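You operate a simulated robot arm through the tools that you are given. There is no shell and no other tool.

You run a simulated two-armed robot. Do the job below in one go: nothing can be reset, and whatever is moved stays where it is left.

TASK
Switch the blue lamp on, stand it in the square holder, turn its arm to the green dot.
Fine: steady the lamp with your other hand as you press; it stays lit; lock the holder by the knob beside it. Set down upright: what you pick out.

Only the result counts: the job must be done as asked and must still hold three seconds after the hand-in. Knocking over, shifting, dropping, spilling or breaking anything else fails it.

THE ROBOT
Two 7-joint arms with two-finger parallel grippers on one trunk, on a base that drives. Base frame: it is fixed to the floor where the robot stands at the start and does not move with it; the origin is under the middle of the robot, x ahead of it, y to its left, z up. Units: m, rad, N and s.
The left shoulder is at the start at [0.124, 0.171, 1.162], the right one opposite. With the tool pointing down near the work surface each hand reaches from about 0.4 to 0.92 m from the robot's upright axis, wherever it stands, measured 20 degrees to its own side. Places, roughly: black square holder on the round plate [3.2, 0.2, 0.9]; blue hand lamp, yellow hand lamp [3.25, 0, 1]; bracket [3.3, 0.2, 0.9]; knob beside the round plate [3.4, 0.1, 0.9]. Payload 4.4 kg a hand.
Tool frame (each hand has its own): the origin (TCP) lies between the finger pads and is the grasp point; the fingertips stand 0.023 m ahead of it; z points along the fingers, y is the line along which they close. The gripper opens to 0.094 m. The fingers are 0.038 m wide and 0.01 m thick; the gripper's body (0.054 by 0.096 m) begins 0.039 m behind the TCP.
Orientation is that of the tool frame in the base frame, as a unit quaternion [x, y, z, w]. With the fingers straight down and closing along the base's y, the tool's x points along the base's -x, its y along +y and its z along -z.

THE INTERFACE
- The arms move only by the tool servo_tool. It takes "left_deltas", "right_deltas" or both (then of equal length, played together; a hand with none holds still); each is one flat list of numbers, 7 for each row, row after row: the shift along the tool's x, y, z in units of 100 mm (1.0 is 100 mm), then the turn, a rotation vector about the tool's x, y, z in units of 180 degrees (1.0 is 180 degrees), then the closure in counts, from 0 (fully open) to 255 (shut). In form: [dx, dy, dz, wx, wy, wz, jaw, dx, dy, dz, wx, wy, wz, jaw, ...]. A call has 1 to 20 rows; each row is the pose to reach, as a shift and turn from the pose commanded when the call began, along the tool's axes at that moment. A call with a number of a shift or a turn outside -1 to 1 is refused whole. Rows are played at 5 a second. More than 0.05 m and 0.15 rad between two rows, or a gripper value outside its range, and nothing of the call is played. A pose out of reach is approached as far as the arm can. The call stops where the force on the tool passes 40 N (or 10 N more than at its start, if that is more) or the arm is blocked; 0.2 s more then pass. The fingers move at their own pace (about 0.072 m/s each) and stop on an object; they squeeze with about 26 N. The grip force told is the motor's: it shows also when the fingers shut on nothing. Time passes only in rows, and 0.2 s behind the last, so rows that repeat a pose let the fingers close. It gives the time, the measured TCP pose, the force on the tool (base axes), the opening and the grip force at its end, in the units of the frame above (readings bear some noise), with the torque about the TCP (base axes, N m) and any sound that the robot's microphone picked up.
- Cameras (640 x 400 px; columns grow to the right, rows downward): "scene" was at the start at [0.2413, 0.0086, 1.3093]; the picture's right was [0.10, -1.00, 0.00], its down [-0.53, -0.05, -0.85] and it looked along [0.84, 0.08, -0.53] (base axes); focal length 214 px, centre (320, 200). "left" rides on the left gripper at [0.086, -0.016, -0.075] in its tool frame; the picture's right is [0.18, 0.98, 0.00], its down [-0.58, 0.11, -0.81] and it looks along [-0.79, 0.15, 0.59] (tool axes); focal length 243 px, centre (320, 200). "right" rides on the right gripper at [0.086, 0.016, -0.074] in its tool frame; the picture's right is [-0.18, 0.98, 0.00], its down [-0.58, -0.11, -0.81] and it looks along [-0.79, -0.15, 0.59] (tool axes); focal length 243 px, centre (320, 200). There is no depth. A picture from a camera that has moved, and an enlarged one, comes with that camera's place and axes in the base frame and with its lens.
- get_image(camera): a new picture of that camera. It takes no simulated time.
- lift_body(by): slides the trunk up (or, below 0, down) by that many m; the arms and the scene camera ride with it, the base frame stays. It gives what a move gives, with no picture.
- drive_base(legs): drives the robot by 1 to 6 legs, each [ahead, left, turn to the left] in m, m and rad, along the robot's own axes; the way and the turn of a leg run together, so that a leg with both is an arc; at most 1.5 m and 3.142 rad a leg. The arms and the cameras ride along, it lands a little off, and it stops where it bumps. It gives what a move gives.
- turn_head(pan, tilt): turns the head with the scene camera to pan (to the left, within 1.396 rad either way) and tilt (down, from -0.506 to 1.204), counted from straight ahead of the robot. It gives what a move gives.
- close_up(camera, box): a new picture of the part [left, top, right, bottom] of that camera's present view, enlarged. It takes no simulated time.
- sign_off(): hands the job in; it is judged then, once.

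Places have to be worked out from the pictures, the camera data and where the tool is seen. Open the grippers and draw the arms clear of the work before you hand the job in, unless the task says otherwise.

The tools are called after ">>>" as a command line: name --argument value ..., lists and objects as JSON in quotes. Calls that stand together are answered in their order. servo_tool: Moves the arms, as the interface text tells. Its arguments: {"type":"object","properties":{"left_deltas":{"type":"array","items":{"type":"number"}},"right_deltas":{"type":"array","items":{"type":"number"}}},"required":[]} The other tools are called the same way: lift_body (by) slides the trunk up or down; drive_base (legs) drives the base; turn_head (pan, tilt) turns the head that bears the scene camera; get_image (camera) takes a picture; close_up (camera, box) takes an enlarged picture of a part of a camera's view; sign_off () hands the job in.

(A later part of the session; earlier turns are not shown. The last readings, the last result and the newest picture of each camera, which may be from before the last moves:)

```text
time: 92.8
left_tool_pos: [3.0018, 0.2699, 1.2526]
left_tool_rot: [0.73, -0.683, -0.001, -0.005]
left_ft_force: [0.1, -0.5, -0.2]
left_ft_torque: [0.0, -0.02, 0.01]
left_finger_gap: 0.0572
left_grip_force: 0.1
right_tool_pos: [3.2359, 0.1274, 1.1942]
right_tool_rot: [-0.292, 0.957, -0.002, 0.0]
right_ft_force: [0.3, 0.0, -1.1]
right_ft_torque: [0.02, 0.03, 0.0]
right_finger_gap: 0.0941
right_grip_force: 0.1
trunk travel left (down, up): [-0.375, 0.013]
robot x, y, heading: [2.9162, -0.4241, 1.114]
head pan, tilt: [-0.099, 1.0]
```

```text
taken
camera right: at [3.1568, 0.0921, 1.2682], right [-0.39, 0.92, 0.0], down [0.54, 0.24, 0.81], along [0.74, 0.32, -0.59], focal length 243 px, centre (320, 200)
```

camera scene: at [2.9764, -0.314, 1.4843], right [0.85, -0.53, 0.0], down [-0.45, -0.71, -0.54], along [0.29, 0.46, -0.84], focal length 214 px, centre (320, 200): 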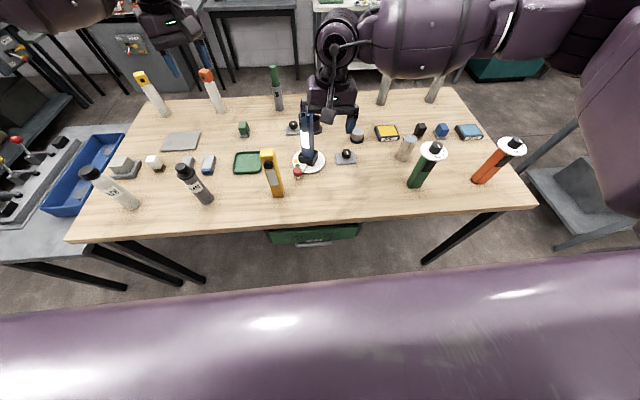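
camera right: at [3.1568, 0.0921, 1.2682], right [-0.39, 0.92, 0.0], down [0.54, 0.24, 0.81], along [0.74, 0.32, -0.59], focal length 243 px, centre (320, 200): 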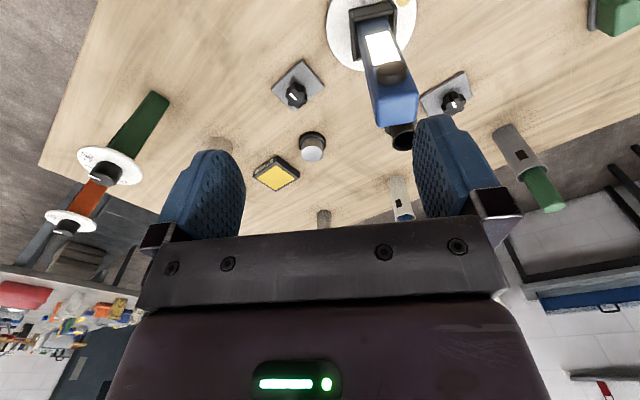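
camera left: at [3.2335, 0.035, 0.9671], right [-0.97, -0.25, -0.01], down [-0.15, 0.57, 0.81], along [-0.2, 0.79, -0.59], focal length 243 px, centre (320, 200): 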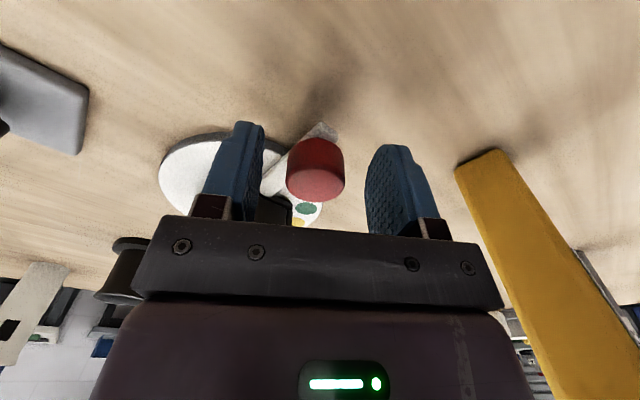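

I move the last 9 cm to be over the lamp and come down to just above it.

>>> servo_tool --right_deltas '[-0.21, 0.21, 0, 0, 0, 0, 0, -0.42, 0.42, 0, 0, 0, 0, 0, -0.632, 0.62, 0.2, 0, 0, 0, 0, -0.632, 0.62, 0.6, 0, 0, 0, 0, -0.632, 0.62, 0.88, 0, 0, 0, 0, -0.632, 0.62, 0.88, 0, 0, 0, 0]'

>>> get_image --camera "right"

>>> close_up --camera "right" --box '[240, 0, 400, 140]'

```text
time: 94.2
left_tool_pos: [3.0018, 0.2698, 1.2509]
left_tool_rot: [0.731, -0.682, -0.001, -0.005]
left_ft_force: [0.2, -0.2, -0.5]
left_ft_torque: [-0.01, 0.02, -0.04]
left_finger_gap: 0.0571
left_grip_force: 0.0
right_tool_pos: [3.2536, 0.2137, 1.1054]
right_tool_rot: [-0.292, 0.956, -0.001, 0.001]
right_ft_force: [-0.6, -0.6, -0.5]
right_ft_torque: [0.02, -0.01, 0.01]
right_finger_gap: 0.0939
right_grip_force: 0.0
trunk travel left (down, up): [-0.375, 0.013]
robot x, y, heading: [2.9166, -0.4241, 1.114]
head pan, tilt: [-0.099, 1.0]
```

```text
taken
camera right: at [3.1747, 0.1782, 1.1797], right [-0.4, 0.92, 0.0], down [0.54, 0.24, 0.81], along [0.74, 0.32, -0.59], focal length 243 px, centre (320, 200)
```

right: 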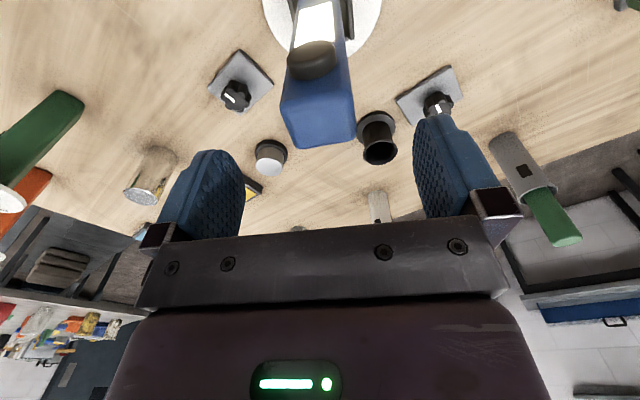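

```text
2.86 times, centred on (320, 70) of right
camera zoom: at [3.1747, 0.1782, 1.1797], right [-0.4, 0.92, 0.0], down [0.54, 0.24, 0.81], along [0.74, 0.32, -0.59], focal length 693 px, centre (320, 571)
```

zoom: 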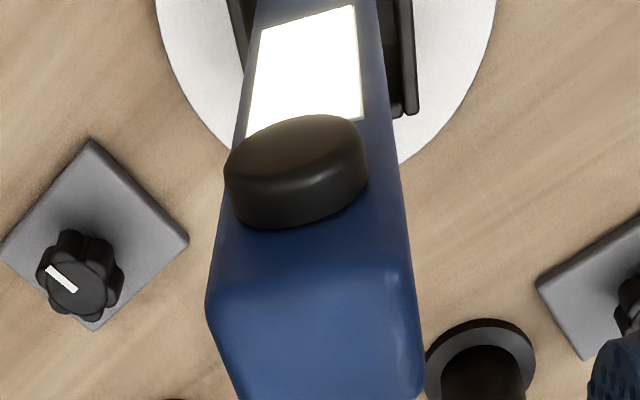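

Centred to within 2–3 mm and aligned. I descend to the former grip height and close on the lamp.

>>> servo_tool --right_deltas '[0.02, 0, 0.2, 0, 0, 0, 0, 0.02, 0, 0.4, 0, 0, 0, 0, 0.02, 0, 0.6, 0, 0, 0, 0, 0.02, 0, 0.677, 0, 0, 0, 0, 0.02, 0, 0.677, 0, 0, 0, 0, 0.02, 0, 0.677, 0, 0, 0, 100, 0.02, 0, 0.677, 0, 0, 0, 150, 0.02, 0, 0.677, 0, 0, 0, 200, 0.02, 0, 0.677, 0, 0, 0, 200, 0.02, 0, 0.677, 0, 0, 0, 200]'

>>> get_image --camera "right"

>>> close_up --camera "scene" --box '[260, 100, 390, 190]'

```text
time: 96.4
left_tool_pos: [3.0013, 0.2711, 1.2521]
left_tool_rot: [0.73, -0.683, -0.002, -0.005]
left_ft_force: [0.2, -0.3, -0.4]
left_ft_torque: [0.0, 0.03, 0.05]
left_finger_gap: 0.0571
left_grip_force: 0.1
right_tool_pos: [3.252, 0.2137, 1.0378]
right_tool_rot: [-0.291, 0.957, -0.001, 0.0]
right_ft_force: [0.1, -0.1, 0.6]
right_ft_torque: [0.06, 0.03, -0.01]
right_finger_gap: 0.0398
right_grip_force: 26.1
trunk travel left (down, up): [-0.375, 0.013]
robot x, y, heading: [2.9143, -0.4243, 1.11]
head pan, tilt: [-0.099, 1.0]
```

```text
taken
camera right: at [3.1731, 0.1776, 1.1122], right [-0.4, 0.92, 0.0], down [0.54, 0.24, 0.81], along [0.74, 0.32, -0.59], focal length 243 px, centre (320, 200)
```

right: 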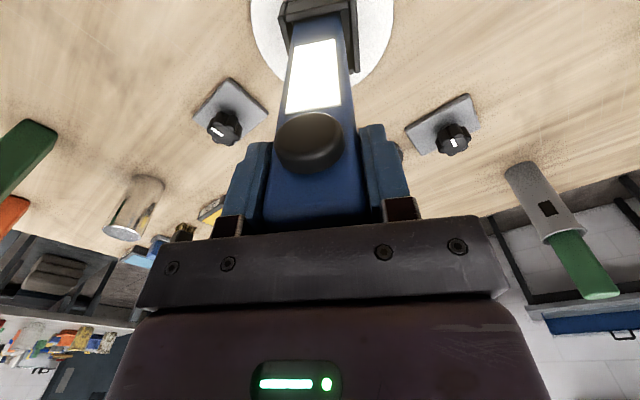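

```text
4.44 times, centred on (325, 145) of scene
camera zoom: at [2.9764, -0.3138, 1.4843], right [0.85, -0.53, 0.0], down [-0.45, -0.71, -0.54], along [0.29, 0.46, -0.84], focal length 953 px, centre (298, 444)
```

zoom: 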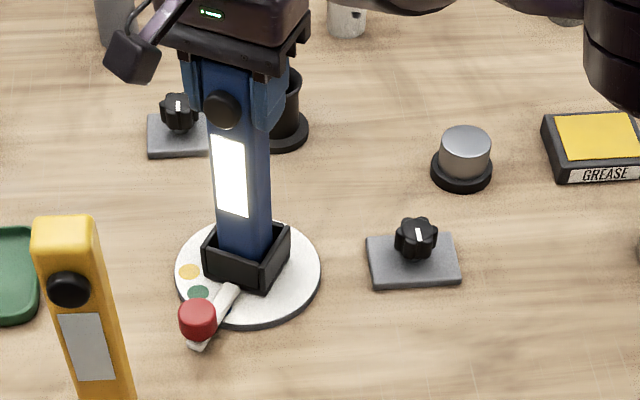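

Gripped. I turn the lamp clockwise another 30° in 5° steps, taking holder and arm along.

>>> servo_tool --right_deltas '[0, 0, 0, 0, 0, 0.0278, 200, 0, 0, 0, 0, 0, 0.0556, 200, 0, 0, 0, 0, 0, 0.0833, 200, 0, 0, 0, 0, 0, 0.1111, 200, 0, 0, 0, 0, 0, 0.1389, 200, 0, 0, 0, 0, 0, 0.1667, 200, 0, 0, 0, 0, 0, 0.1667, 200]'

>>> close_up --camera "scene" --box '[260, 100, 390, 190]'

>>> get_image --camera "scene"

```text
time: 98.0
left_tool_pos: [3.001, 0.2715, 1.2507]
left_tool_rot: [0.73, -0.683, -0.002, -0.006]
left_ft_force: [0.5, -0.1, 0.1]
left_ft_torque: [-0.01, 0.0, 0.02]
left_finger_gap: 0.0572
left_grip_force: 0.1
right_tool_pos: [3.2518, 0.2128, 1.0378]
right_tool_rot: [-0.034, 0.999, 0.0, 0.0]
right_ft_force: [-1.6, -1.0, 1.4]
right_ft_torque: [-0.01, 0.24, 0.01]
right_finger_gap: 0.0401
right_grip_force: 26.4
trunk travel left (down, up): [-0.375, 0.013]
robot x, y, heading: [2.9171, -0.4212, 1.11]
head pan, tilt: [-0.099, 1.0]
```

```text
4.44 times, centred on (325, 145) of scene
camera zoom: at [2.9762, -0.314, 1.4843], right [0.85, -0.53, 0.0], down [-0.45, -0.71, -0.54], along [0.29, 0.46, -0.84], focal length 953 px, centre (298, 444)
```

zoom: 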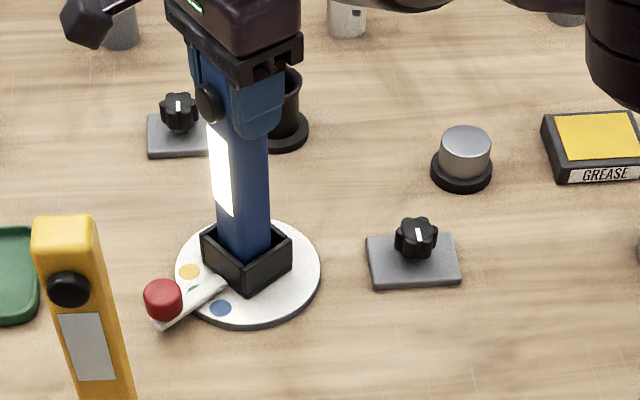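

```text
taken
camera scene: at [2.9762, -0.314, 1.4843], right [0.85, -0.53, 0.0], down [-0.45, -0.71, -0.54], along [0.29, 0.46, -0.84], focal length 214 px, centre (320, 200)
```

scene: 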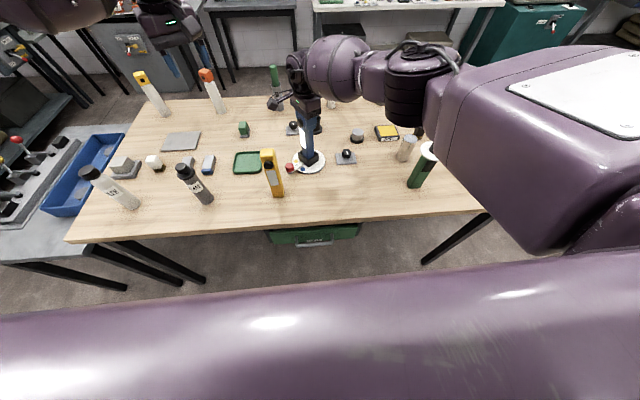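

The arm has come to about 51–53°, part over green. I zoom to see how much further it needs.

>>> close_up --camera "scene" --box '[286, 145, 338, 180]'

```text
11.43 times, centred on (312, 162) of scene
camera zoom: at [2.9762, -0.314, 1.4843], right [0.85, -0.53, 0.0], down [-0.45, -0.71, -0.54], along [0.29, 0.46, -0.84], focal length 2451 px, centre (411, 629)
```

zoom: 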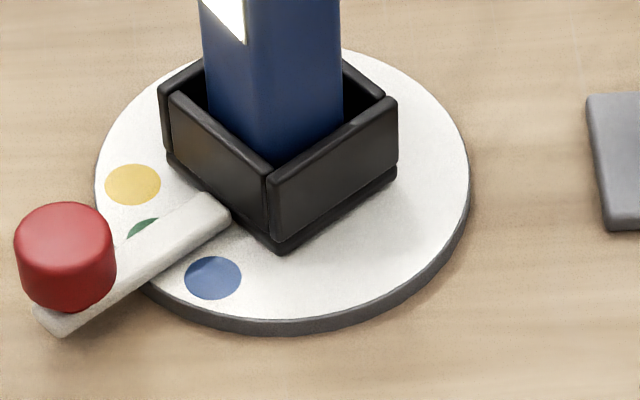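

Green's centre should be at (155, 247), and the arm's line passes about 5 mm short of it, so roughly 6° more. I turn that much further.

>>> servo_tool --right_deltas '[0, 0, 0, 0, 0, 0.018, 200, 0, 0, 0, 0, 0, 0.036, 200, 0, 0, 0, 0, 0, 0.036, 200]'

>>> close_up --camera "scene" --box '[286, 145, 338, 180]'

```text
time: 98.8
left_tool_pos: [3.0013, 0.2707, 1.2512]
left_tool_rot: [0.731, -0.683, -0.002, -0.006]
left_ft_force: [-0.3, -0.1, 0.4]
left_ft_torque: [0.0, 0.0, -0.04]
left_finger_gap: 0.0573
left_grip_force: 0.0
right_tool_pos: [3.2525, 0.2136, 1.0376]
right_tool_rot: [0.022, 1.0, -0.002, 0.001]
right_ft_force: [-1.7, -0.6, 2.0]
right_ft_torque: [-0.02, 0.26, 0.0]
right_finger_gap: 0.0397
right_grip_force: 26.2
trunk travel left (down, up): [-0.375, 0.013]
robot x, y, heading: [2.914, -0.426, 1.109]
head pan, tilt: [-0.099, 1.0]
```

```text
11.43 times, centred on (312, 162) of scene
camera zoom: at [2.9762, -0.3141, 1.4844], right [0.85, -0.53, 0.0], down [-0.45, -0.71, -0.54], along [0.29, 0.46, -0.84], focal length 2451 px, centre (411, 629)
```

zoom: 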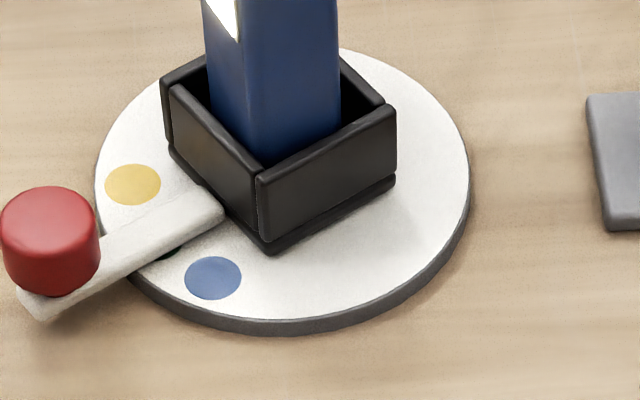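

The arm's line now lies on the green dot (knob at 59.6° against green's 59.7°). I release the lamp, let it settle, and raise the hand straight up.

>>> servo_tool --right_deltas '[0, 0, 0, 0, 0, 0, 140, 0, 0, 0, 0, 0, 0, 80, 0, 0, 0, 0, 0, 0, 0, 0, 0, 0, 0, 0, 0, 0, 0, 0, 0, 0, 0, 0, 0, 0, 0, -0.2, 0, 0, 0, 0, 0, 0, -0.5, 0, 0, 0, 0, 0, 0, -0.8, 0, 0, 0, 0, 0, 0, -1.0, 0, 0, 0, 0, 0, 0, -1.0, 0, 0, 0, 0]'

>>> close_up --camera "scene" --box '[286, 145, 338, 180]'

>>> close_up --camera "scene" --box '[260, 100, 390, 190]'

```text
time: 101.0
left_tool_pos: [3.0009, 0.2718, 1.2521]
left_tool_rot: [0.73, -0.683, -0.001, -0.005]
left_ft_force: [-0.1, 0.1, -0.8]
left_ft_torque: [0.03, 0.01, 0.01]
left_finger_gap: 0.0572
left_grip_force: 0.0
right_tool_pos: [3.2517, 0.214, 1.1389]
right_tool_rot: [0.023, 1.0, -0.002, 0.001]
right_ft_force: [-0.3, 0.1, 0.7]
right_ft_torque: [0.0, 0.01, 0.0]
right_finger_gap: 0.0939
right_grip_force: 0.1
trunk travel left (down, up): [-0.375, 0.013]
robot x, y, heading: [2.9113, -0.4243, 1.112]
head pan, tilt: [-0.099, 1.0]
```

```text
11.43 times, centred on (312, 162) of scene
camera zoom: at [2.9764, -0.3137, 1.4843], right [0.85, -0.53, 0.0], down [-0.45, -0.71, -0.54], along [0.29, 0.46, -0.84], focal length 2451 px, centre (411, 629)
```

zoom: 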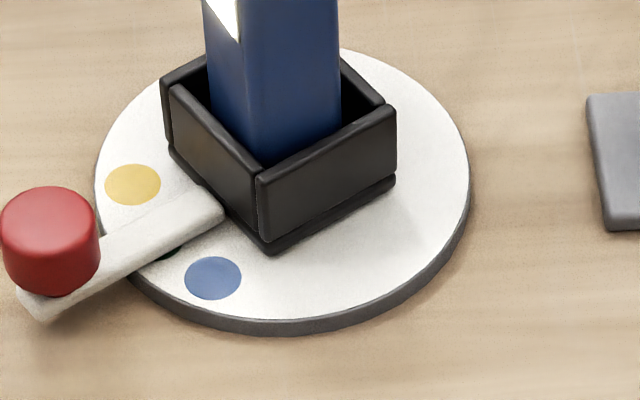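

```text
4.44 times, centred on (325, 145) of scene
camera zoom: at [2.9764, -0.3137, 1.4843], right [0.85, -0.53, 0.0], down [-0.45, -0.71, -0.54], along [0.29, 0.46, -0.84], focal length 953 px, centre (298, 444)
```

zoom: 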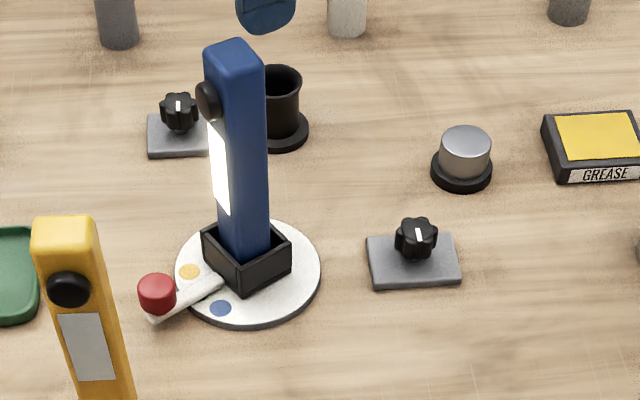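

Stable: lamp lit, upright, arm on green. Next the lock knob: I swing the right hand over to it at height, unwinding the wrist to about 20° the other way so I can turn the knob a good 90°.

>>> servo_tool --right_deltas '[-0.083, -0.04, -0.1, 0, 0, -0.04, 0, -0.167, -0.08, -0.1, 0, 0, -0.08, 0, -0.25, -0.12, -0.1, 0, 0, -0.12, 0, -0.333, -0.16, -0.1, 0, 0, -0.16, 0, -0.417, -0.2, -0.1, 0, 0, -0.2, 0, -0.5, -0.24, -0.1, 0, 0, -0.24, 0, -0.583, -0.27, -0.1, 0, 0, -0.28, 0, -0.667, -0.31, -0.1, 0, 0, -0.32, 0, -0.75, -0.35, -0.1, 0, 0, -0.36, 0, -0.833, -0.39, -0.1, 0, 0, -0.4, 0, -0.917, -0.43, -0.1, 0, 0, -0.44, 0, -1.0, -0.47, -0.1, 0, 0, -0.48, 0, -1.0, -0.47, -0.1, 0, 0, -0.48, 0]'

>>> get_image --camera "right"

>>> get_image --camera "scene"

```text
time: 103.8
left_tool_pos: [3.0011, 0.2704, 1.2517]
left_tool_rot: [0.73, -0.683, -0.001, -0.004]
left_ft_force: [-0.2, -0.1, 0.4]
left_ft_torque: [-0.02, -0.02, 0.03]
left_finger_gap: 0.0572
left_grip_force: 0.0
right_tool_pos: [3.3505, 0.1625, 1.1486]
right_tool_rot: [-0.668, 0.744, -0.002, 0.001]
right_ft_force: [-0.2, 0.2, 0.2]
right_ft_torque: [-0.01, 0.02, -0.02]
right_finger_gap: 0.094
right_grip_force: 0.1
trunk travel left (down, up): [-0.375, 0.013]
robot x, y, heading: [2.917, -0.4246, 1.109]
head pan, tilt: [-0.099, 1.0]
```

```text
taken
camera right: at [3.3263, 0.077, 1.2227], right [-0.96, 0.29, 0.0], down [0.17, 0.57, 0.81], along [0.23, 0.77, -0.59], focal length 243 px, centre (320, 200)
```

right: 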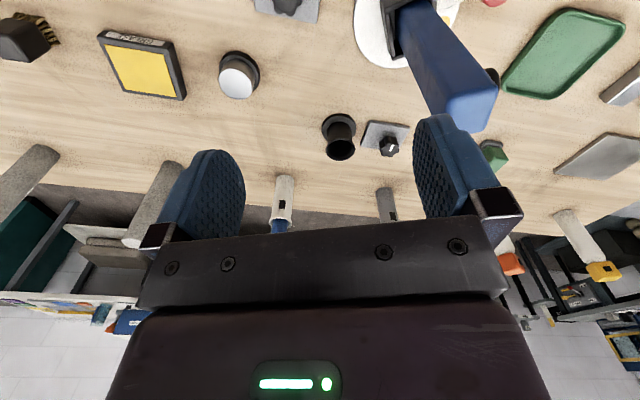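

```text
taken
camera scene: at [2.9761, -0.3137, 1.4843], right [0.85, -0.53, 0.0], down [-0.45, -0.71, -0.54], along [0.29, 0.46, -0.84], focal length 214 px, centre (320, 200)
```

scene: 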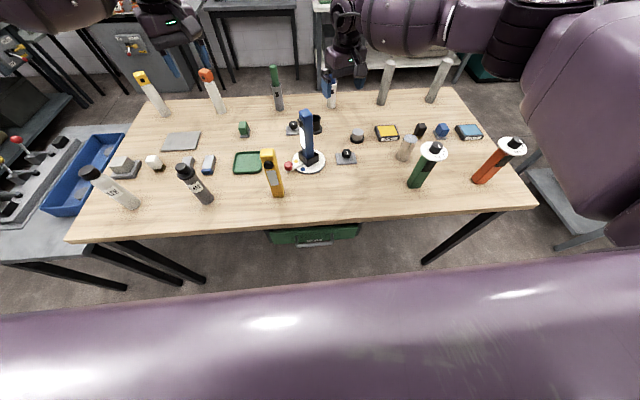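

All good. I centre over the lock knob and come down 10 cm, then check with the wrist camera.

>>> servo_tool --right_deltas '[0.07, -0.17, 0, 0, 0, 0, 80, 0.139, -0.339, 0.2, 0, 0, 0, 80, 0.139, -0.339, 0.5, 0, 0, 0, 80, 0.139, -0.339, 0.8, 0, 0, 0, 80, 0.139, -0.339, 1.0, 0, 0, 0, 80, 0.139, -0.339, 1.0, 0, 0, 0, 80]'

>>> get_image --camera "right"

>>> get_image --camera "scene"

```text
time: 105.2
left_tool_pos: [3.0025, 0.27, 1.2516]
left_tool_rot: [0.73, -0.683, -0.002, -0.005]
left_ft_force: [0.5, 0.5, 0.3]
left_ft_torque: [-0.01, 0.02, -0.02]
left_finger_gap: 0.0572
left_grip_force: 0.0
right_tool_pos: [3.3833, 0.1439, 1.0486]
right_tool_rot: [-0.668, 0.744, -0.001, 0.0]
right_ft_force: [-0.3, -1.1, 0.1]
right_ft_torque: [0.01, 0.0, 0.01]
right_finger_gap: 0.0646
right_grip_force: 0.1
trunk travel left (down, up): [-0.375, 0.013]
robot x, y, heading: [2.915, -0.4229, 1.11]
head pan, tilt: [-0.099, 1.0]
```

```text
taken
camera right: at [3.3586, 0.059, 1.1236], right [-0.96, 0.29, 0.0], down [0.17, 0.57, 0.81], along [0.23, 0.77, -0.59], focal length 243 px, centre (320, 200)
```

right: 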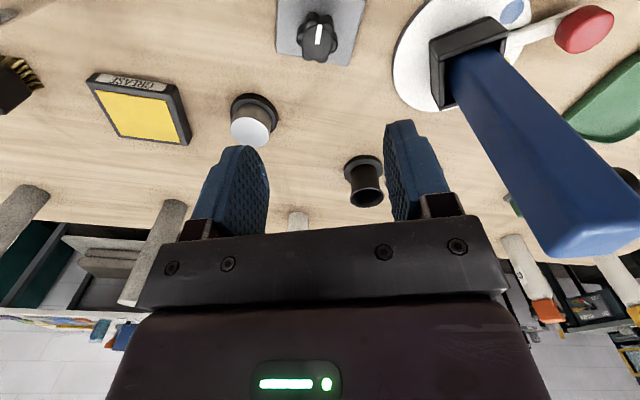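

```text
taken
camera scene: at [2.9763, -0.314, 1.4844], right [0.85, -0.53, 0.0], down [-0.45, -0.71, -0.54], along [0.29, 0.46, -0.84], focal length 214 px, centre (320, 200)
```

scene: 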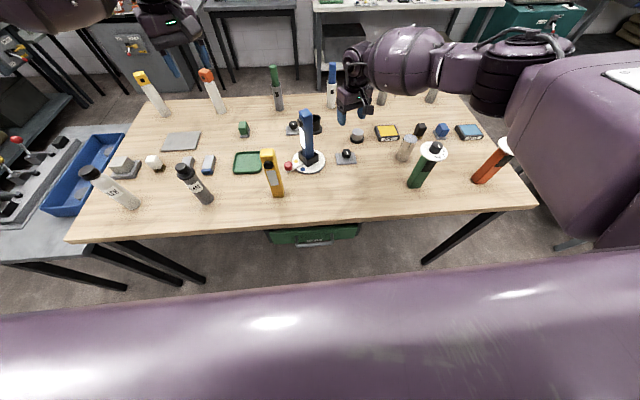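

>>> close_up --camera "right" --box '[250, 0, 390, 90]'

```text
4.44 times, centred on (320, 45) of right
camera zoom: at [3.3586, 0.059, 1.1236], right [-0.96, 0.29, 0.0], down [0.17, 0.57, 0.81], along [0.23, 0.77, -0.59], focal length 1078 px, centre (320, 889)
```

zoom: 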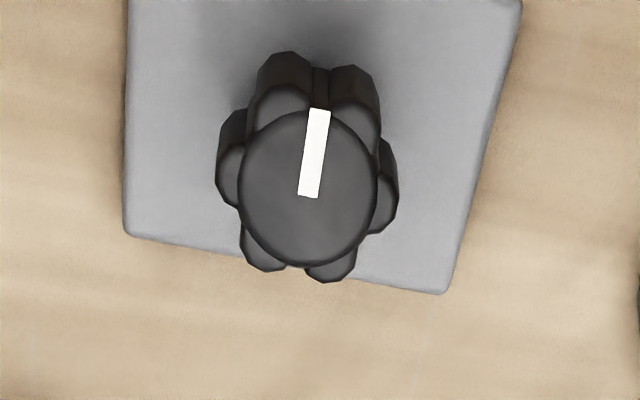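

The knob centre is 2 mm off to one side, with opposite lobes lined up with the fingers. I correct and descend in two stages, checking the forearm as it comes down.

>>> servo_tool --right_deltas '[-0.01, -0.024, 0.25, 0, 0, 0, 80, -0.01, -0.024, 0.5, 0, 0, 0, 80, -0.01, -0.024, 0.75, 0, 0, 0, 80, -0.01, -0.024, 1.0, 0, 0, 0, 80, -0.01, -0.024, 1.0, 0, 0, 0, 80]'

>>> get_image --camera "scene"

>>> get_image --camera "right"

```text
time: 106.4
left_tool_pos: [3.0008, 0.2701, 1.2524]
left_tool_rot: [0.73, -0.683, -0.001, -0.005]
left_ft_force: [-0.4, 0.1, 1.0]
left_ft_torque: [0.0, -0.02, -0.01]
left_finger_gap: 0.0572
left_grip_force: 0.1
right_tool_pos: [3.3851, 0.1444, 0.9556]
right_tool_rot: [-0.667, 0.745, -0.002, 0.001]
right_ft_force: [0.8, 0.7, 0.4]
right_ft_torque: [-0.05, 0.01, -0.04]
right_finger_gap: 0.0647
right_grip_force: 0.1
right hand out of reach, approached as far as the arm can: row 4, 5
trunk travel left (down, up): [-0.375, 0.013]
robot x, y, heading: [2.9159, -0.4246, 1.111]
head pan, tilt: [-0.099, 1.0]
```

```text
taken
camera scene: at [2.9764, -0.3139, 1.4843], right [0.85, -0.53, 0.0], down [-0.45, -0.71, -0.54], along [0.29, 0.46, -0.84], focal length 214 px, centre (320, 200)
```

scene: 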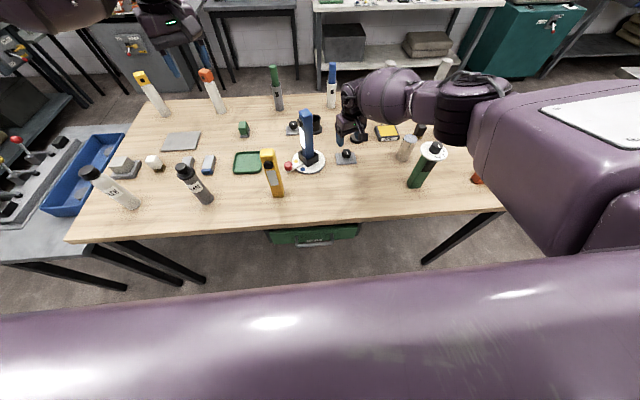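

```text
taken
camera right: at [3.3614, 0.0595, 1.0317], right [-0.96, 0.29, 0.0], down [0.17, 0.57, 0.81], along [0.24, 0.77, -0.59], focal length 243 px, centre (320, 200)
```

right: 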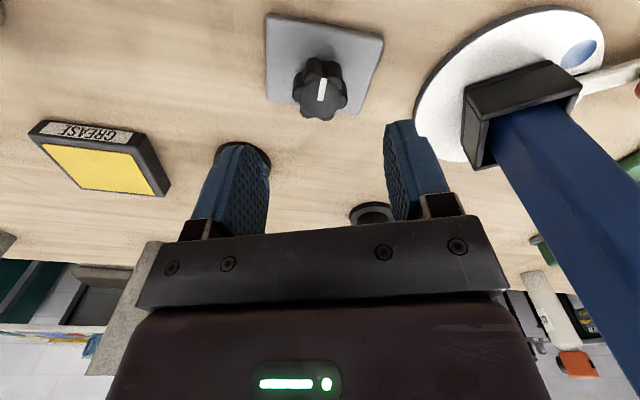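

The right arm can't reach lower with the trunk this high. I raise the hand back 10 cm, then lower the trunk 0.1 m; by my estimate the forearm keeps about 4 cm clear of the green bottle.

>>> servo_tool --right_deltas '[0, 0, -0.25, 0, 0, 0, 80, 0, 0, -0.5, 0, 0, 0, 80, 0, 0, -0.75, 0, 0, 0, 80, 0, 0, -1.0, 0, 0, 0, 80]'

>>> lift_body --by -0.1

>>> get_image --camera "scene"

>>> get_image --camera "right"

```text
time: 107.4
left_tool_pos: [3.0008, 0.2705, 1.2525]
left_tool_rot: [0.73, -0.684, -0.002, -0.005]
left_ft_force: [0.2, -0.2, 0.1]
left_ft_torque: [-0.01, 0.02, -0.01]
left_finger_gap: 0.0575
left_grip_force: 0.1
right_tool_pos: [3.3845, 0.1445, 1.0576]
right_tool_rot: [-0.668, 0.744, -0.002, 0.0]
right_ft_force: [0.4, -0.3, -0.2]
right_ft_torque: [0.0, 0.01, 0.0]
right_finger_gap: 0.0643
right_grip_force: 0.1
trunk travel left (down, up): [-0.375, 0.013]
robot x, y, heading: [2.9146, -0.4237, 1.117]
head pan, tilt: [-0.099, 1.0]
```

```text
time: 108.8
left_tool_pos: [3.0008, 0.2706, 1.1534]
left_tool_rot: [0.731, -0.683, -0.001, -0.006]
left_ft_force: [-0.1, 0.9, 0.6]
left_ft_torque: [-0.01, 0.0, 0.01]
left_finger_gap: 0.0571
left_grip_force: 0.1
right_tool_pos: [3.3838, 0.1448, 0.9582]
right_tool_rot: [-0.668, 0.744, -0.001, 0.0]
right_ft_force: [0.4, -0.8, 0.8]
right_ft_torque: [0.02, -0.01, -0.03]
right_finger_gap: 0.0645
right_grip_force: 0.1
trunk travel left (down, up): [-0.275, 0.113]
robot x, y, heading: [2.9118, -0.424, 1.113]
head pan, tilt: [-0.099, 1.0]
```

```text
taken
camera scene: at [2.9844, -0.2974, 1.3824], right [0.85, -0.53, 0.0], down [-0.44, -0.71, -0.54], along [0.29, 0.46, -0.84], focal length 214 px, centre (320, 200)
```

scene: 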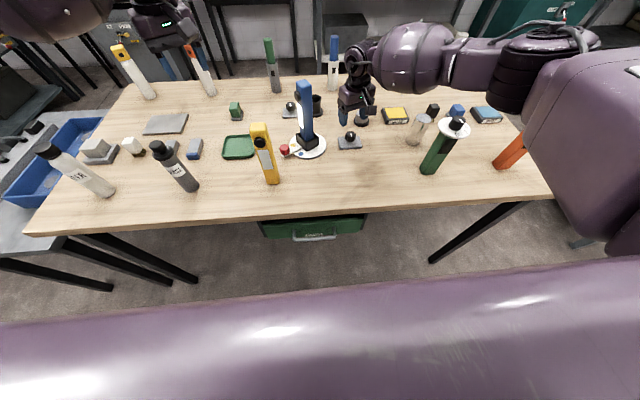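

```text
taken
camera right: at [3.3599, 0.0597, 1.0329], right [-0.96, 0.29, 0.0], down [0.17, 0.57, 0.81], along [0.23, 0.77, -0.59], focal length 243 px, centre (320, 200)
```

right: 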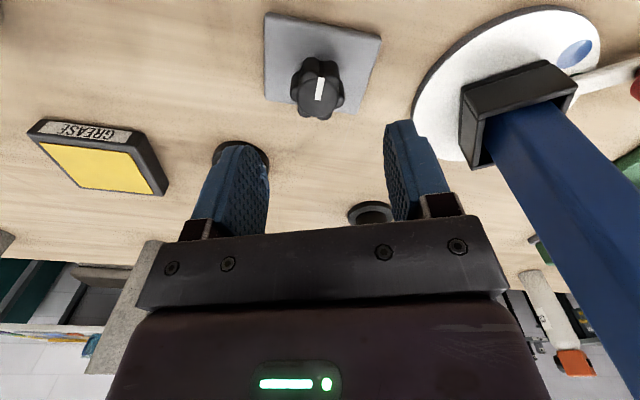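

The lower trunk gives reach, and nothing else moved. I descend to the knob.

>>> servo_tool --right_deltas '[0, -0.015, 0.2, 0, 0, 0, 80, 0, -0.015, 0.4, 0, 0, 0, 80, 0, -0.015, 0.55, 0, 0, 0, 80, 0, -0.015, 0.66, 0, 0, 0, 80, 0, -0.015, 0.66, 0, 0, 0, 80]'

>>> get_image --camera "right"

>>> get_image --camera "scene"

```text
time: 110.0
left_tool_pos: [3.0009, 0.2719, 1.1523]
left_tool_rot: [0.73, -0.683, -0.001, -0.005]
left_ft_force: [-0.3, -0.1, 0.3]
left_ft_torque: [-0.01, -0.03, 0.0]
left_finger_gap: 0.0572
left_grip_force: 0.1
right_tool_pos: [3.3879, 0.1452, 0.8905]
right_tool_rot: [-0.668, 0.744, -0.001, 0.001]
right_ft_force: [0.5, 0.4, 0.0]
right_ft_torque: [0.01, 0.01, -0.04]
right_finger_gap: 0.0644
right_grip_force: 0.1
trunk travel left (down, up): [-0.275, 0.113]
robot x, y, heading: [2.9141, -0.4215, 1.109]
head pan, tilt: [-0.099, 1.0]
```

```text
taken
camera right: at [3.3621, 0.0592, 0.9651], right [-0.96, 0.29, 0.0], down [0.17, 0.57, 0.81], along [0.23, 0.77, -0.59], focal length 243 px, centre (320, 200)
```

right: 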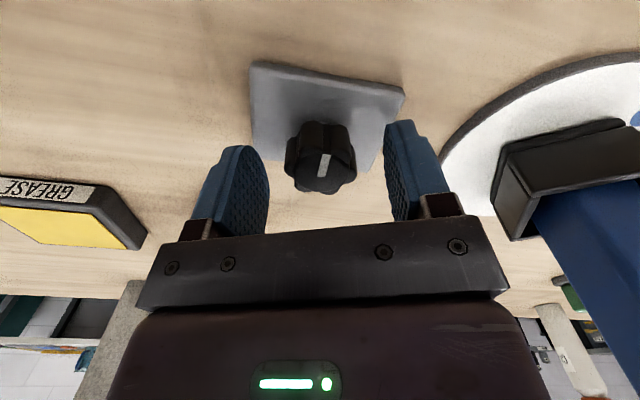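

```text
taken
camera scene: at [2.9849, -0.2966, 1.3821], right [0.85, -0.53, 0.0], down [-0.45, -0.71, -0.54], along [0.29, 0.46, -0.84], focal length 214 px, centre (320, 200)
```

scene: 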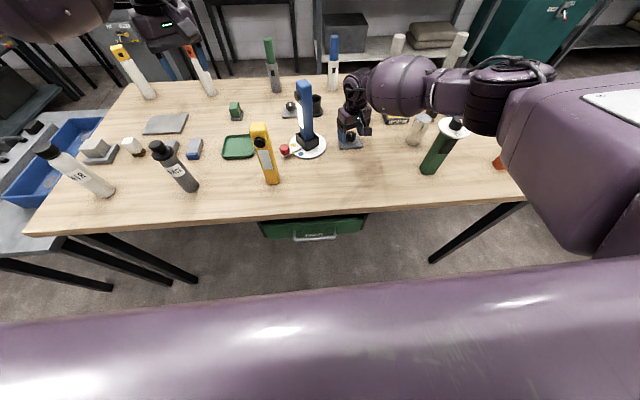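

The fingers are round the knob with no contact. I nudge 2 mm to centre and close.

>>> servo_tool --right_deltas '[0.02, 0.015, 0, 0, 0, 0, 80, 0.02, 0.015, 0, 0, 0, 0, 130, 0.02, 0.015, 0, 0, 0, 0, 180, 0.02, 0.015, 0, 0, 0, 0, 200, 0.02, 0.015, 0, 0, 0, 0, 200]'

>>> get_image --camera "right"

```text
time: 111.2
left_tool_pos: [3.0015, 0.2719, 1.1532]
left_tool_rot: [0.73, -0.683, -0.001, -0.005]
left_ft_force: [-0.1, -0.1, 0.7]
left_ft_torque: [-0.02, -0.02, -0.01]
left_finger_gap: 0.0571
left_grip_force: 0.0
right_tool_pos: [3.3868, 0.1426, 0.8904]
right_tool_rot: [-0.668, 0.744, -0.001, 0.0]
right_ft_force: [8.2, -0.2, 1.4]
right_ft_torque: [-0.12, -0.22, -0.11]
right_finger_gap: 0.0377
right_grip_force: 45.1
trunk travel left (down, up): [-0.275, 0.113]
robot x, y, heading: [2.9158, -0.4248, 1.112]
head pan, tilt: [-0.099, 1.0]
```

```text
taken
camera right: at [3.3617, 0.0574, 0.9653], right [-0.96, 0.29, 0.0], down [0.17, 0.57, 0.81], along [0.24, 0.77, -0.59], focal length 243 px, centre (320, 200)
```

right: 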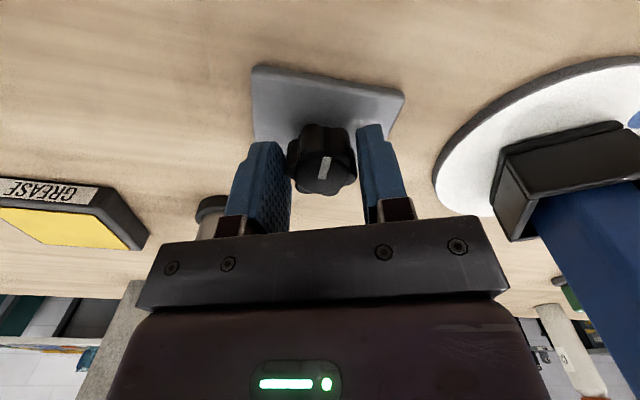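

Gripped, with 8 N sideways showing the true axis is about 1.6 mm over. I ease that off first.

>>> servo_tool --right_deltas '[0, -0.016, 0, 0, 0, 0, 200, 0, -0.016, 0, 0, 0, 0, 200]'

```text
time: 111.8
left_tool_pos: [3.0015, 0.271, 1.153]
left_tool_rot: [0.731, -0.683, -0.001, -0.005]
left_ft_force: [-0.6, 0.5, 0.9]
left_ft_torque: [-0.02, -0.03, 0.0]
left_finger_gap: 0.0572
left_grip_force: 0.0
right_tool_pos: [3.3858, 0.1422, 0.8901]
right_tool_rot: [-0.668, 0.744, -0.001, 0.0]
right_ft_force: [5.4, 0.3, 1.8]
right_ft_torque: [0.05, -0.53, -0.02]
right_finger_gap: 0.0373
right_grip_force: 44.9
trunk travel left (down, up): [-0.275, 0.113]
robot x, y, heading: [2.9168, -0.4214, 1.107]
head pan, tilt: [-0.099, 1.0]
```

Force falls to 5 N; I ease a little more and begin turning clockwise, 30° at first, watching torque and sound.

>>> servo_tool --right_deltas '[0, -0.02, 0, 0, 0, 0, 200, 0, -0.02, 0, 0, 0, 0.02, 200, 0, -0.02, 0, 0, 0, 0.045, 200, 0, -0.02, 0, 0, 0, 0.07, 200, 0, -0.02, 0, 0, 0, 0.095, 200, 0, -0.02, 0, 0, 0, 0.12, 200, 0, -0.02, 0, 0, 0, 0.145, 200, 0, -0.02, 0, 0, 0, 0.167, 200, 0, -0.02, 0, 0, 0, 0.167, 200]'

>>> get_image --camera "right"

>>> get_image --camera "scene"

```text
time: 113.8
left_tool_pos: [2.9992, 0.2707, 1.1519]
left_tool_rot: [0.731, -0.683, 0.0, -0.005]
left_ft_force: [0.1, 0.3, 0.3]
left_ft_torque: [0.02, -0.04, 0.0]
left_finger_gap: 0.0572
left_grip_force: 0.1
right_tool_pos: [3.3842, 0.1427, 0.8912]
right_tool_rot: [-0.453, 0.891, -0.001, 0.0]
right_ft_force: [-27.6, -0.1, -1.7]
right_ft_torque: [-0.12, 1.0, 0.12]
right_finger_gap: 0.0376
right_grip_force: 44.9
trunk travel left (down, up): [-0.275, 0.113]
robot x, y, heading: [2.913, -0.4239, 1.11]
head pan, tilt: [-0.099, 1.0]
```

```text
taken
camera right: at [3.3213, 0.0821, 0.9653], right [-0.69, 0.73, 0.0], down [0.43, 0.41, 0.81], along [0.59, 0.55, -0.59], focal length 243 px, centre (320, 200)
```

right: 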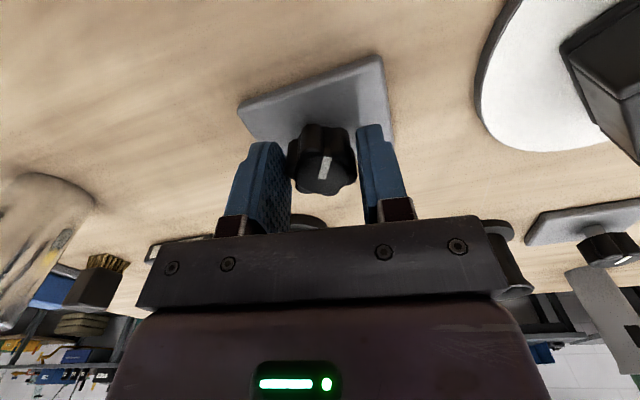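

```text
taken
camera scene: at [2.9824, -0.2961, 1.3821], right [0.85, -0.53, 0.0], down [-0.44, -0.71, -0.54], along [0.29, 0.46, -0.84], focal length 214 px, centre (320, 200)
```

scene: 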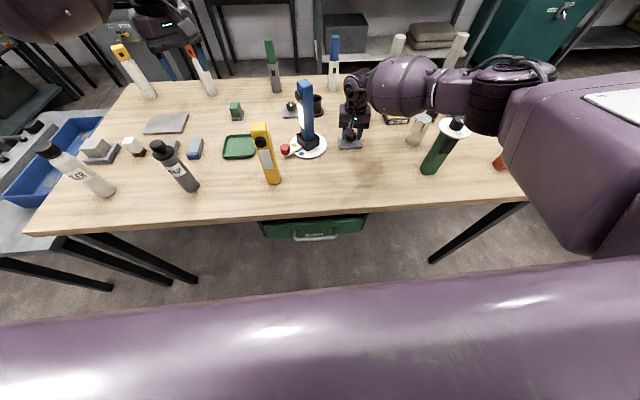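

The knob turned 30° with the hand (its mark stays fixed in the wrist view), but 27 N sideways says I rotate off its axis. I relieve this by shifting about 4 mm and read again.

>>> servo_tool --right_deltas '[0.012, 0.016, 0, 0, 0, 0, 200, 0.024, 0.032, 0, 0, 0, 0, 200, 0.024, 0.032, 0, 0, 0, 0, 200]'

>>> close_up --camera "right" --box '[220, 100, 420, 225]'

```text
time: 114.6
left_tool_pos: [2.9999, 0.2708, 1.1516]
left_tool_rot: [0.73, -0.684, 0.001, -0.005]
left_ft_force: [0.6, -0.1, -0.6]
left_ft_torque: [-0.03, 0.03, 0.02]
left_finger_gap: 0.0571
left_grip_force: 0.1
right_tool_pos: [3.3843, 0.1418, 0.89]
right_tool_rot: [-0.452, 0.892, -0.001, 0.001]
right_ft_force: [-15.2, 7.9, -1.2]
right_ft_torque: [-0.47, 1.06, 0.05]
right_finger_gap: 0.0378
right_grip_force: 44.9
trunk travel left (down, up): [-0.275, 0.113]
robot x, y, heading: [2.9157, -0.4224, 1.113]
head pan, tilt: [-0.099, 1.0]
```

```text
3.20 times, centred on (320, 162) of right
camera zoom: at [3.3209, 0.0822, 0.9651], right [-0.68, 0.73, 0.0], down [0.43, 0.41, 0.81], along [0.59, 0.55, -0.59], focal length 776 px, centre (320, 320)
```

zoom: 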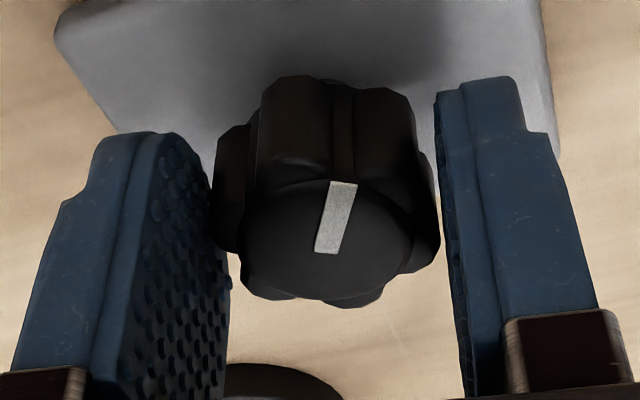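

Still 17 N. I'll let go, recentre on the knob as seen now, and grip afresh rather than force it.

>>> servo_tool --right_deltas '[0, 0, 0, 0, 0, 0, 150, 0, 0, 0, 0, 0, 0, 115, 0, 0, 0, 0, 0, 0, 115, 0, 0, 0, 0, 0, 0, 115]'

>>> close_up --camera "right" --box '[220, 100, 420, 225]'

```text
time: 115.6
left_tool_pos: [3.0017, 0.2711, 1.1528]
left_tool_rot: [0.73, -0.683, -0.001, -0.006]
left_ft_force: [0.0, -1.0, -0.3]
left_ft_torque: [0.01, 0.01, 0.0]
left_finger_gap: 0.0571
left_grip_force: 0.2
right_tool_pos: [3.3839, 0.1416, 0.8892]
right_tool_rot: [-0.452, 0.892, -0.002, 0.0]
right_ft_force: [0.0, -0.3, 0.3]
right_ft_torque: [0.0, -0.01, 0.01]
right_finger_gap: 0.0515
right_grip_force: 0.0
trunk travel left (down, up): [-0.275, 0.113]
robot x, y, heading: [2.9163, -0.4236, 1.113]
head pan, tilt: [-0.099, 1.0]
```

```text
3.20 times, centred on (320, 162) of right
camera zoom: at [3.3215, 0.0814, 0.9648], right [-0.68, 0.73, 0.0], down [0.43, 0.41, 0.81], along [0.59, 0.55, -0.59], focal length 776 px, centre (320, 320)
```

zoom: 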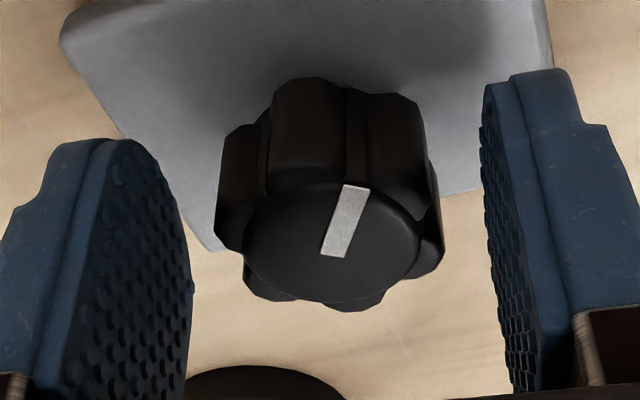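

Two views at different heights agree best if the knob's axis is at about [3.387, 0.148] with its top near 0.878, so I was gripping off-centre by 6 mm. I recentre, go 4 mm lower, turn the hand to match the lobes, and grip again.

>>> servo_tool --right_deltas '[-0.032, 0, 0, 0, 0, 0.02, 115, -0.064, 0, 0.02, 0, 0, 0.035, 115, -0.064, 0, 0.04, 0, 0, 0.035, 115, -0.064, 0, 0.04, 0, 0, 0.035, 115]'

>>> close_up --camera "right" --box '[220, 100, 420, 225]'

>>> close_up --camera "scene" --box '[270, 90, 400, 170]'

```text
time: 116.6
left_tool_pos: [3.0012, 0.2705, 1.1528]
left_tool_rot: [0.73, -0.683, 0.0, -0.005]
left_ft_force: [0.6, -0.1, -0.4]
left_ft_torque: [-0.01, 0.01, 0.03]
left_finger_gap: 0.0575
left_grip_force: 0.0
right_tool_pos: [3.3892, 0.1481, 0.8862]
right_tool_rot: [-0.401, 0.916, -0.002, 0.0]
right_ft_force: [0.1, -0.9, 0.3]
right_ft_torque: [0.0, -0.04, 0.0]
right_finger_gap: 0.0515
right_grip_force: 0.1
trunk travel left (down, up): [-0.275, 0.113]
robot x, y, heading: [2.9167, -0.4252, 1.114]
head pan, tilt: [-0.099, 1.0]
```

```text
3.20 times, centred on (320, 162) of right
camera zoom: at [3.3187, 0.094, 0.9611], right [-0.6, 0.8, 0.0], down [0.47, 0.36, 0.81], along [0.65, 0.48, -0.59], focal length 776 px, centre (320, 320)
```

zoom: 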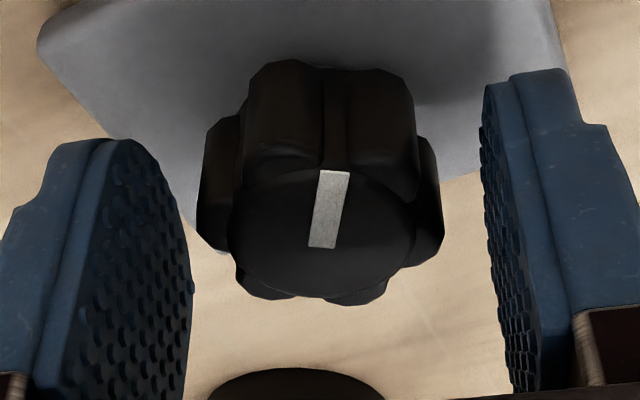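

```text
4.92 times, centred on (335, 130) of scene
camera zoom: at [2.9849, -0.2965, 1.382], right [0.85, -0.53, 0.0], down [-0.45, -0.71, -0.54], along [0.29, 0.46, -0.84], focal length 1056 px, centre (246, 545)
```

zoom: 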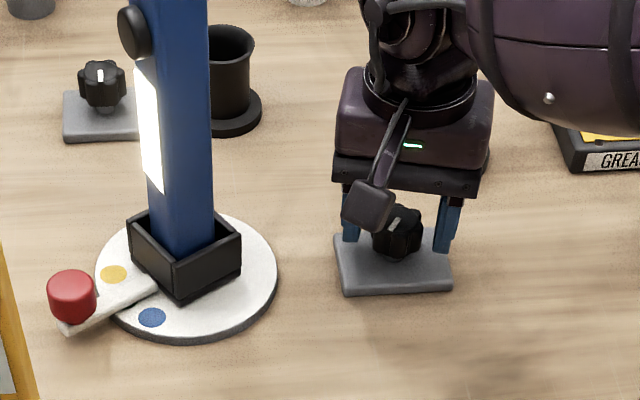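

Nearly centred; 2 mm to the side remains. I shift that and close.

>>> servo_tool --right_deltas '[0, -0.02, 0, 0, 0, 0, 115, 0, -0.02, 0, 0, 0, 0, 150, 0, -0.02, 0, 0, 0, 0, 180, 0, -0.02, 0, 0, 0, 0, 200, 0, -0.02, 0, 0, 0, 0, 200]'

>>> close_up --camera "right" --box '[220, 100, 420, 225]'

```text
time: 117.8
left_tool_pos: [2.9999, 0.2719, 1.152]
left_tool_rot: [0.731, -0.683, 0.0, -0.005]
left_ft_force: [-0.4, -0.3, 0.7]
left_ft_torque: [-0.03, -0.01, 0.03]
left_finger_gap: 0.0573
left_grip_force: 0.1
right_tool_pos: [3.3874, 0.147, 0.8874]
right_tool_rot: [-0.403, 0.915, -0.001, -0.001]
right_ft_force: [-10.5, 8.4, -2.4]
right_ft_torque: [0.65, 0.32, -0.01]
right_finger_gap: 0.0379
right_grip_force: 44.7
trunk travel left (down, up): [-0.275, 0.113]
robot x, y, heading: [2.915, -0.4237, 1.114]
head pan, tilt: [-0.099, 1.0]
```

```text
3.20 times, centred on (320, 162) of right
camera zoom: at [3.3182, 0.0937, 0.9612], right [-0.6, 0.8, 0.0], down [0.47, 0.36, 0.81], along [0.64, 0.48, -0.59], focal length 776 px, centre (320, 320)
```

zoom: 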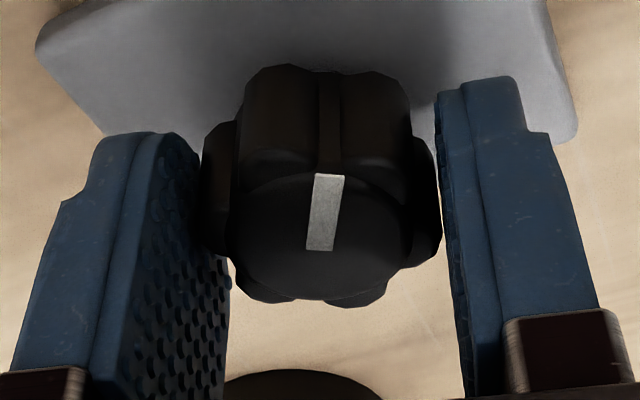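

Combining the three clamped readings, the knob's axis is at [3.3862, 0.1456]. I set the hand on that axis, then turn 27° more clockwise.

>>> servo_tool --right_deltas '[0.015, 0.012, 0, 0, 0, 0, 200, 0.03, 0.025, 0, 0, 0, 0, 200, 0.03, 0.025, 0, 0, 0, 0.025, 200, 0.03, 0.025, 0, 0, 0, 0.05, 200, 0.03, 0.025, 0, 0, 0, 0.075, 200, 0.03, 0.025, 0, 0, 0, 0.1, 200, 0.03, 0.025, 0, 0, 0, 0.125, 200, 0.03, 0.025, 0, 0, 0, 0.15, 200, 0.03, 0.025, 0, 0, 0, 0.15, 200]'

>>> close_up --camera "right" --box '[220, 100, 420, 225]'

>>> close_up --camera "scene" --box '[270, 90, 400, 170]'

```text
time: 119.8
left_tool_pos: [3.0031, 0.2729, 1.1512]
left_tool_rot: [0.729, -0.684, -0.001, -0.004]
left_ft_force: [-0.2, 1.2, -0.2]
left_ft_torque: [0.01, 0.03, 0.01]
left_finger_gap: 0.0571
left_grip_force: 0.0
right_tool_pos: [3.3876, 0.1471, 0.8869]
right_tool_rot: [-0.177, 0.984, -0.001, 0.001]
right_ft_force: [16.9, 22.3, 9.1]
right_ft_torque: [0.13, 0.23, -0.04]
right_finger_gap: 0.0379
right_grip_force: 44.7
trunk travel left (down, up): [-0.275, 0.113]
robot x, y, heading: [2.9154, -0.4238, 1.119]
head pan, tilt: [-0.099, 1.0]
```

```text
3.20 times, centred on (320, 162) of right
camera zoom: at [3.3018, 0.1313, 0.9609], right [-0.17, 0.99, 0.0], down [0.58, 0.1, 0.81], along [0.8, 0.13, -0.59], focal length 776 px, centre (320, 320)
```

zoom: 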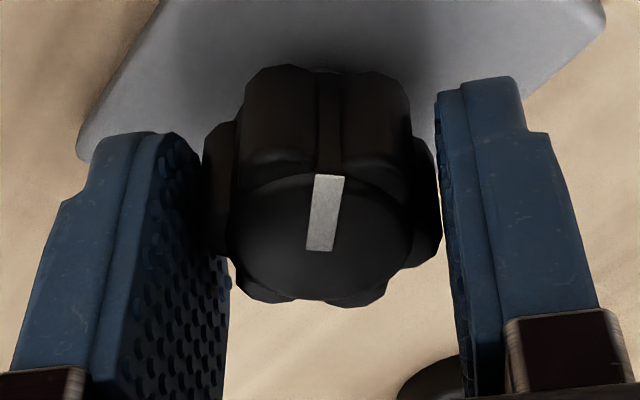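

```text
4.92 times, centred on (335, 130) of scene
camera zoom: at [2.9861, -0.295, 1.3819], right [0.85, -0.53, 0.0], down [-0.45, -0.71, -0.54], along [0.29, 0.46, -0.84], focal length 1056 px, centre (246, 545)
```

zoom: 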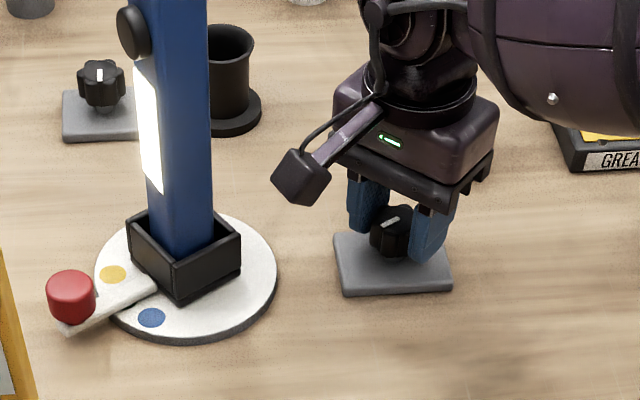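

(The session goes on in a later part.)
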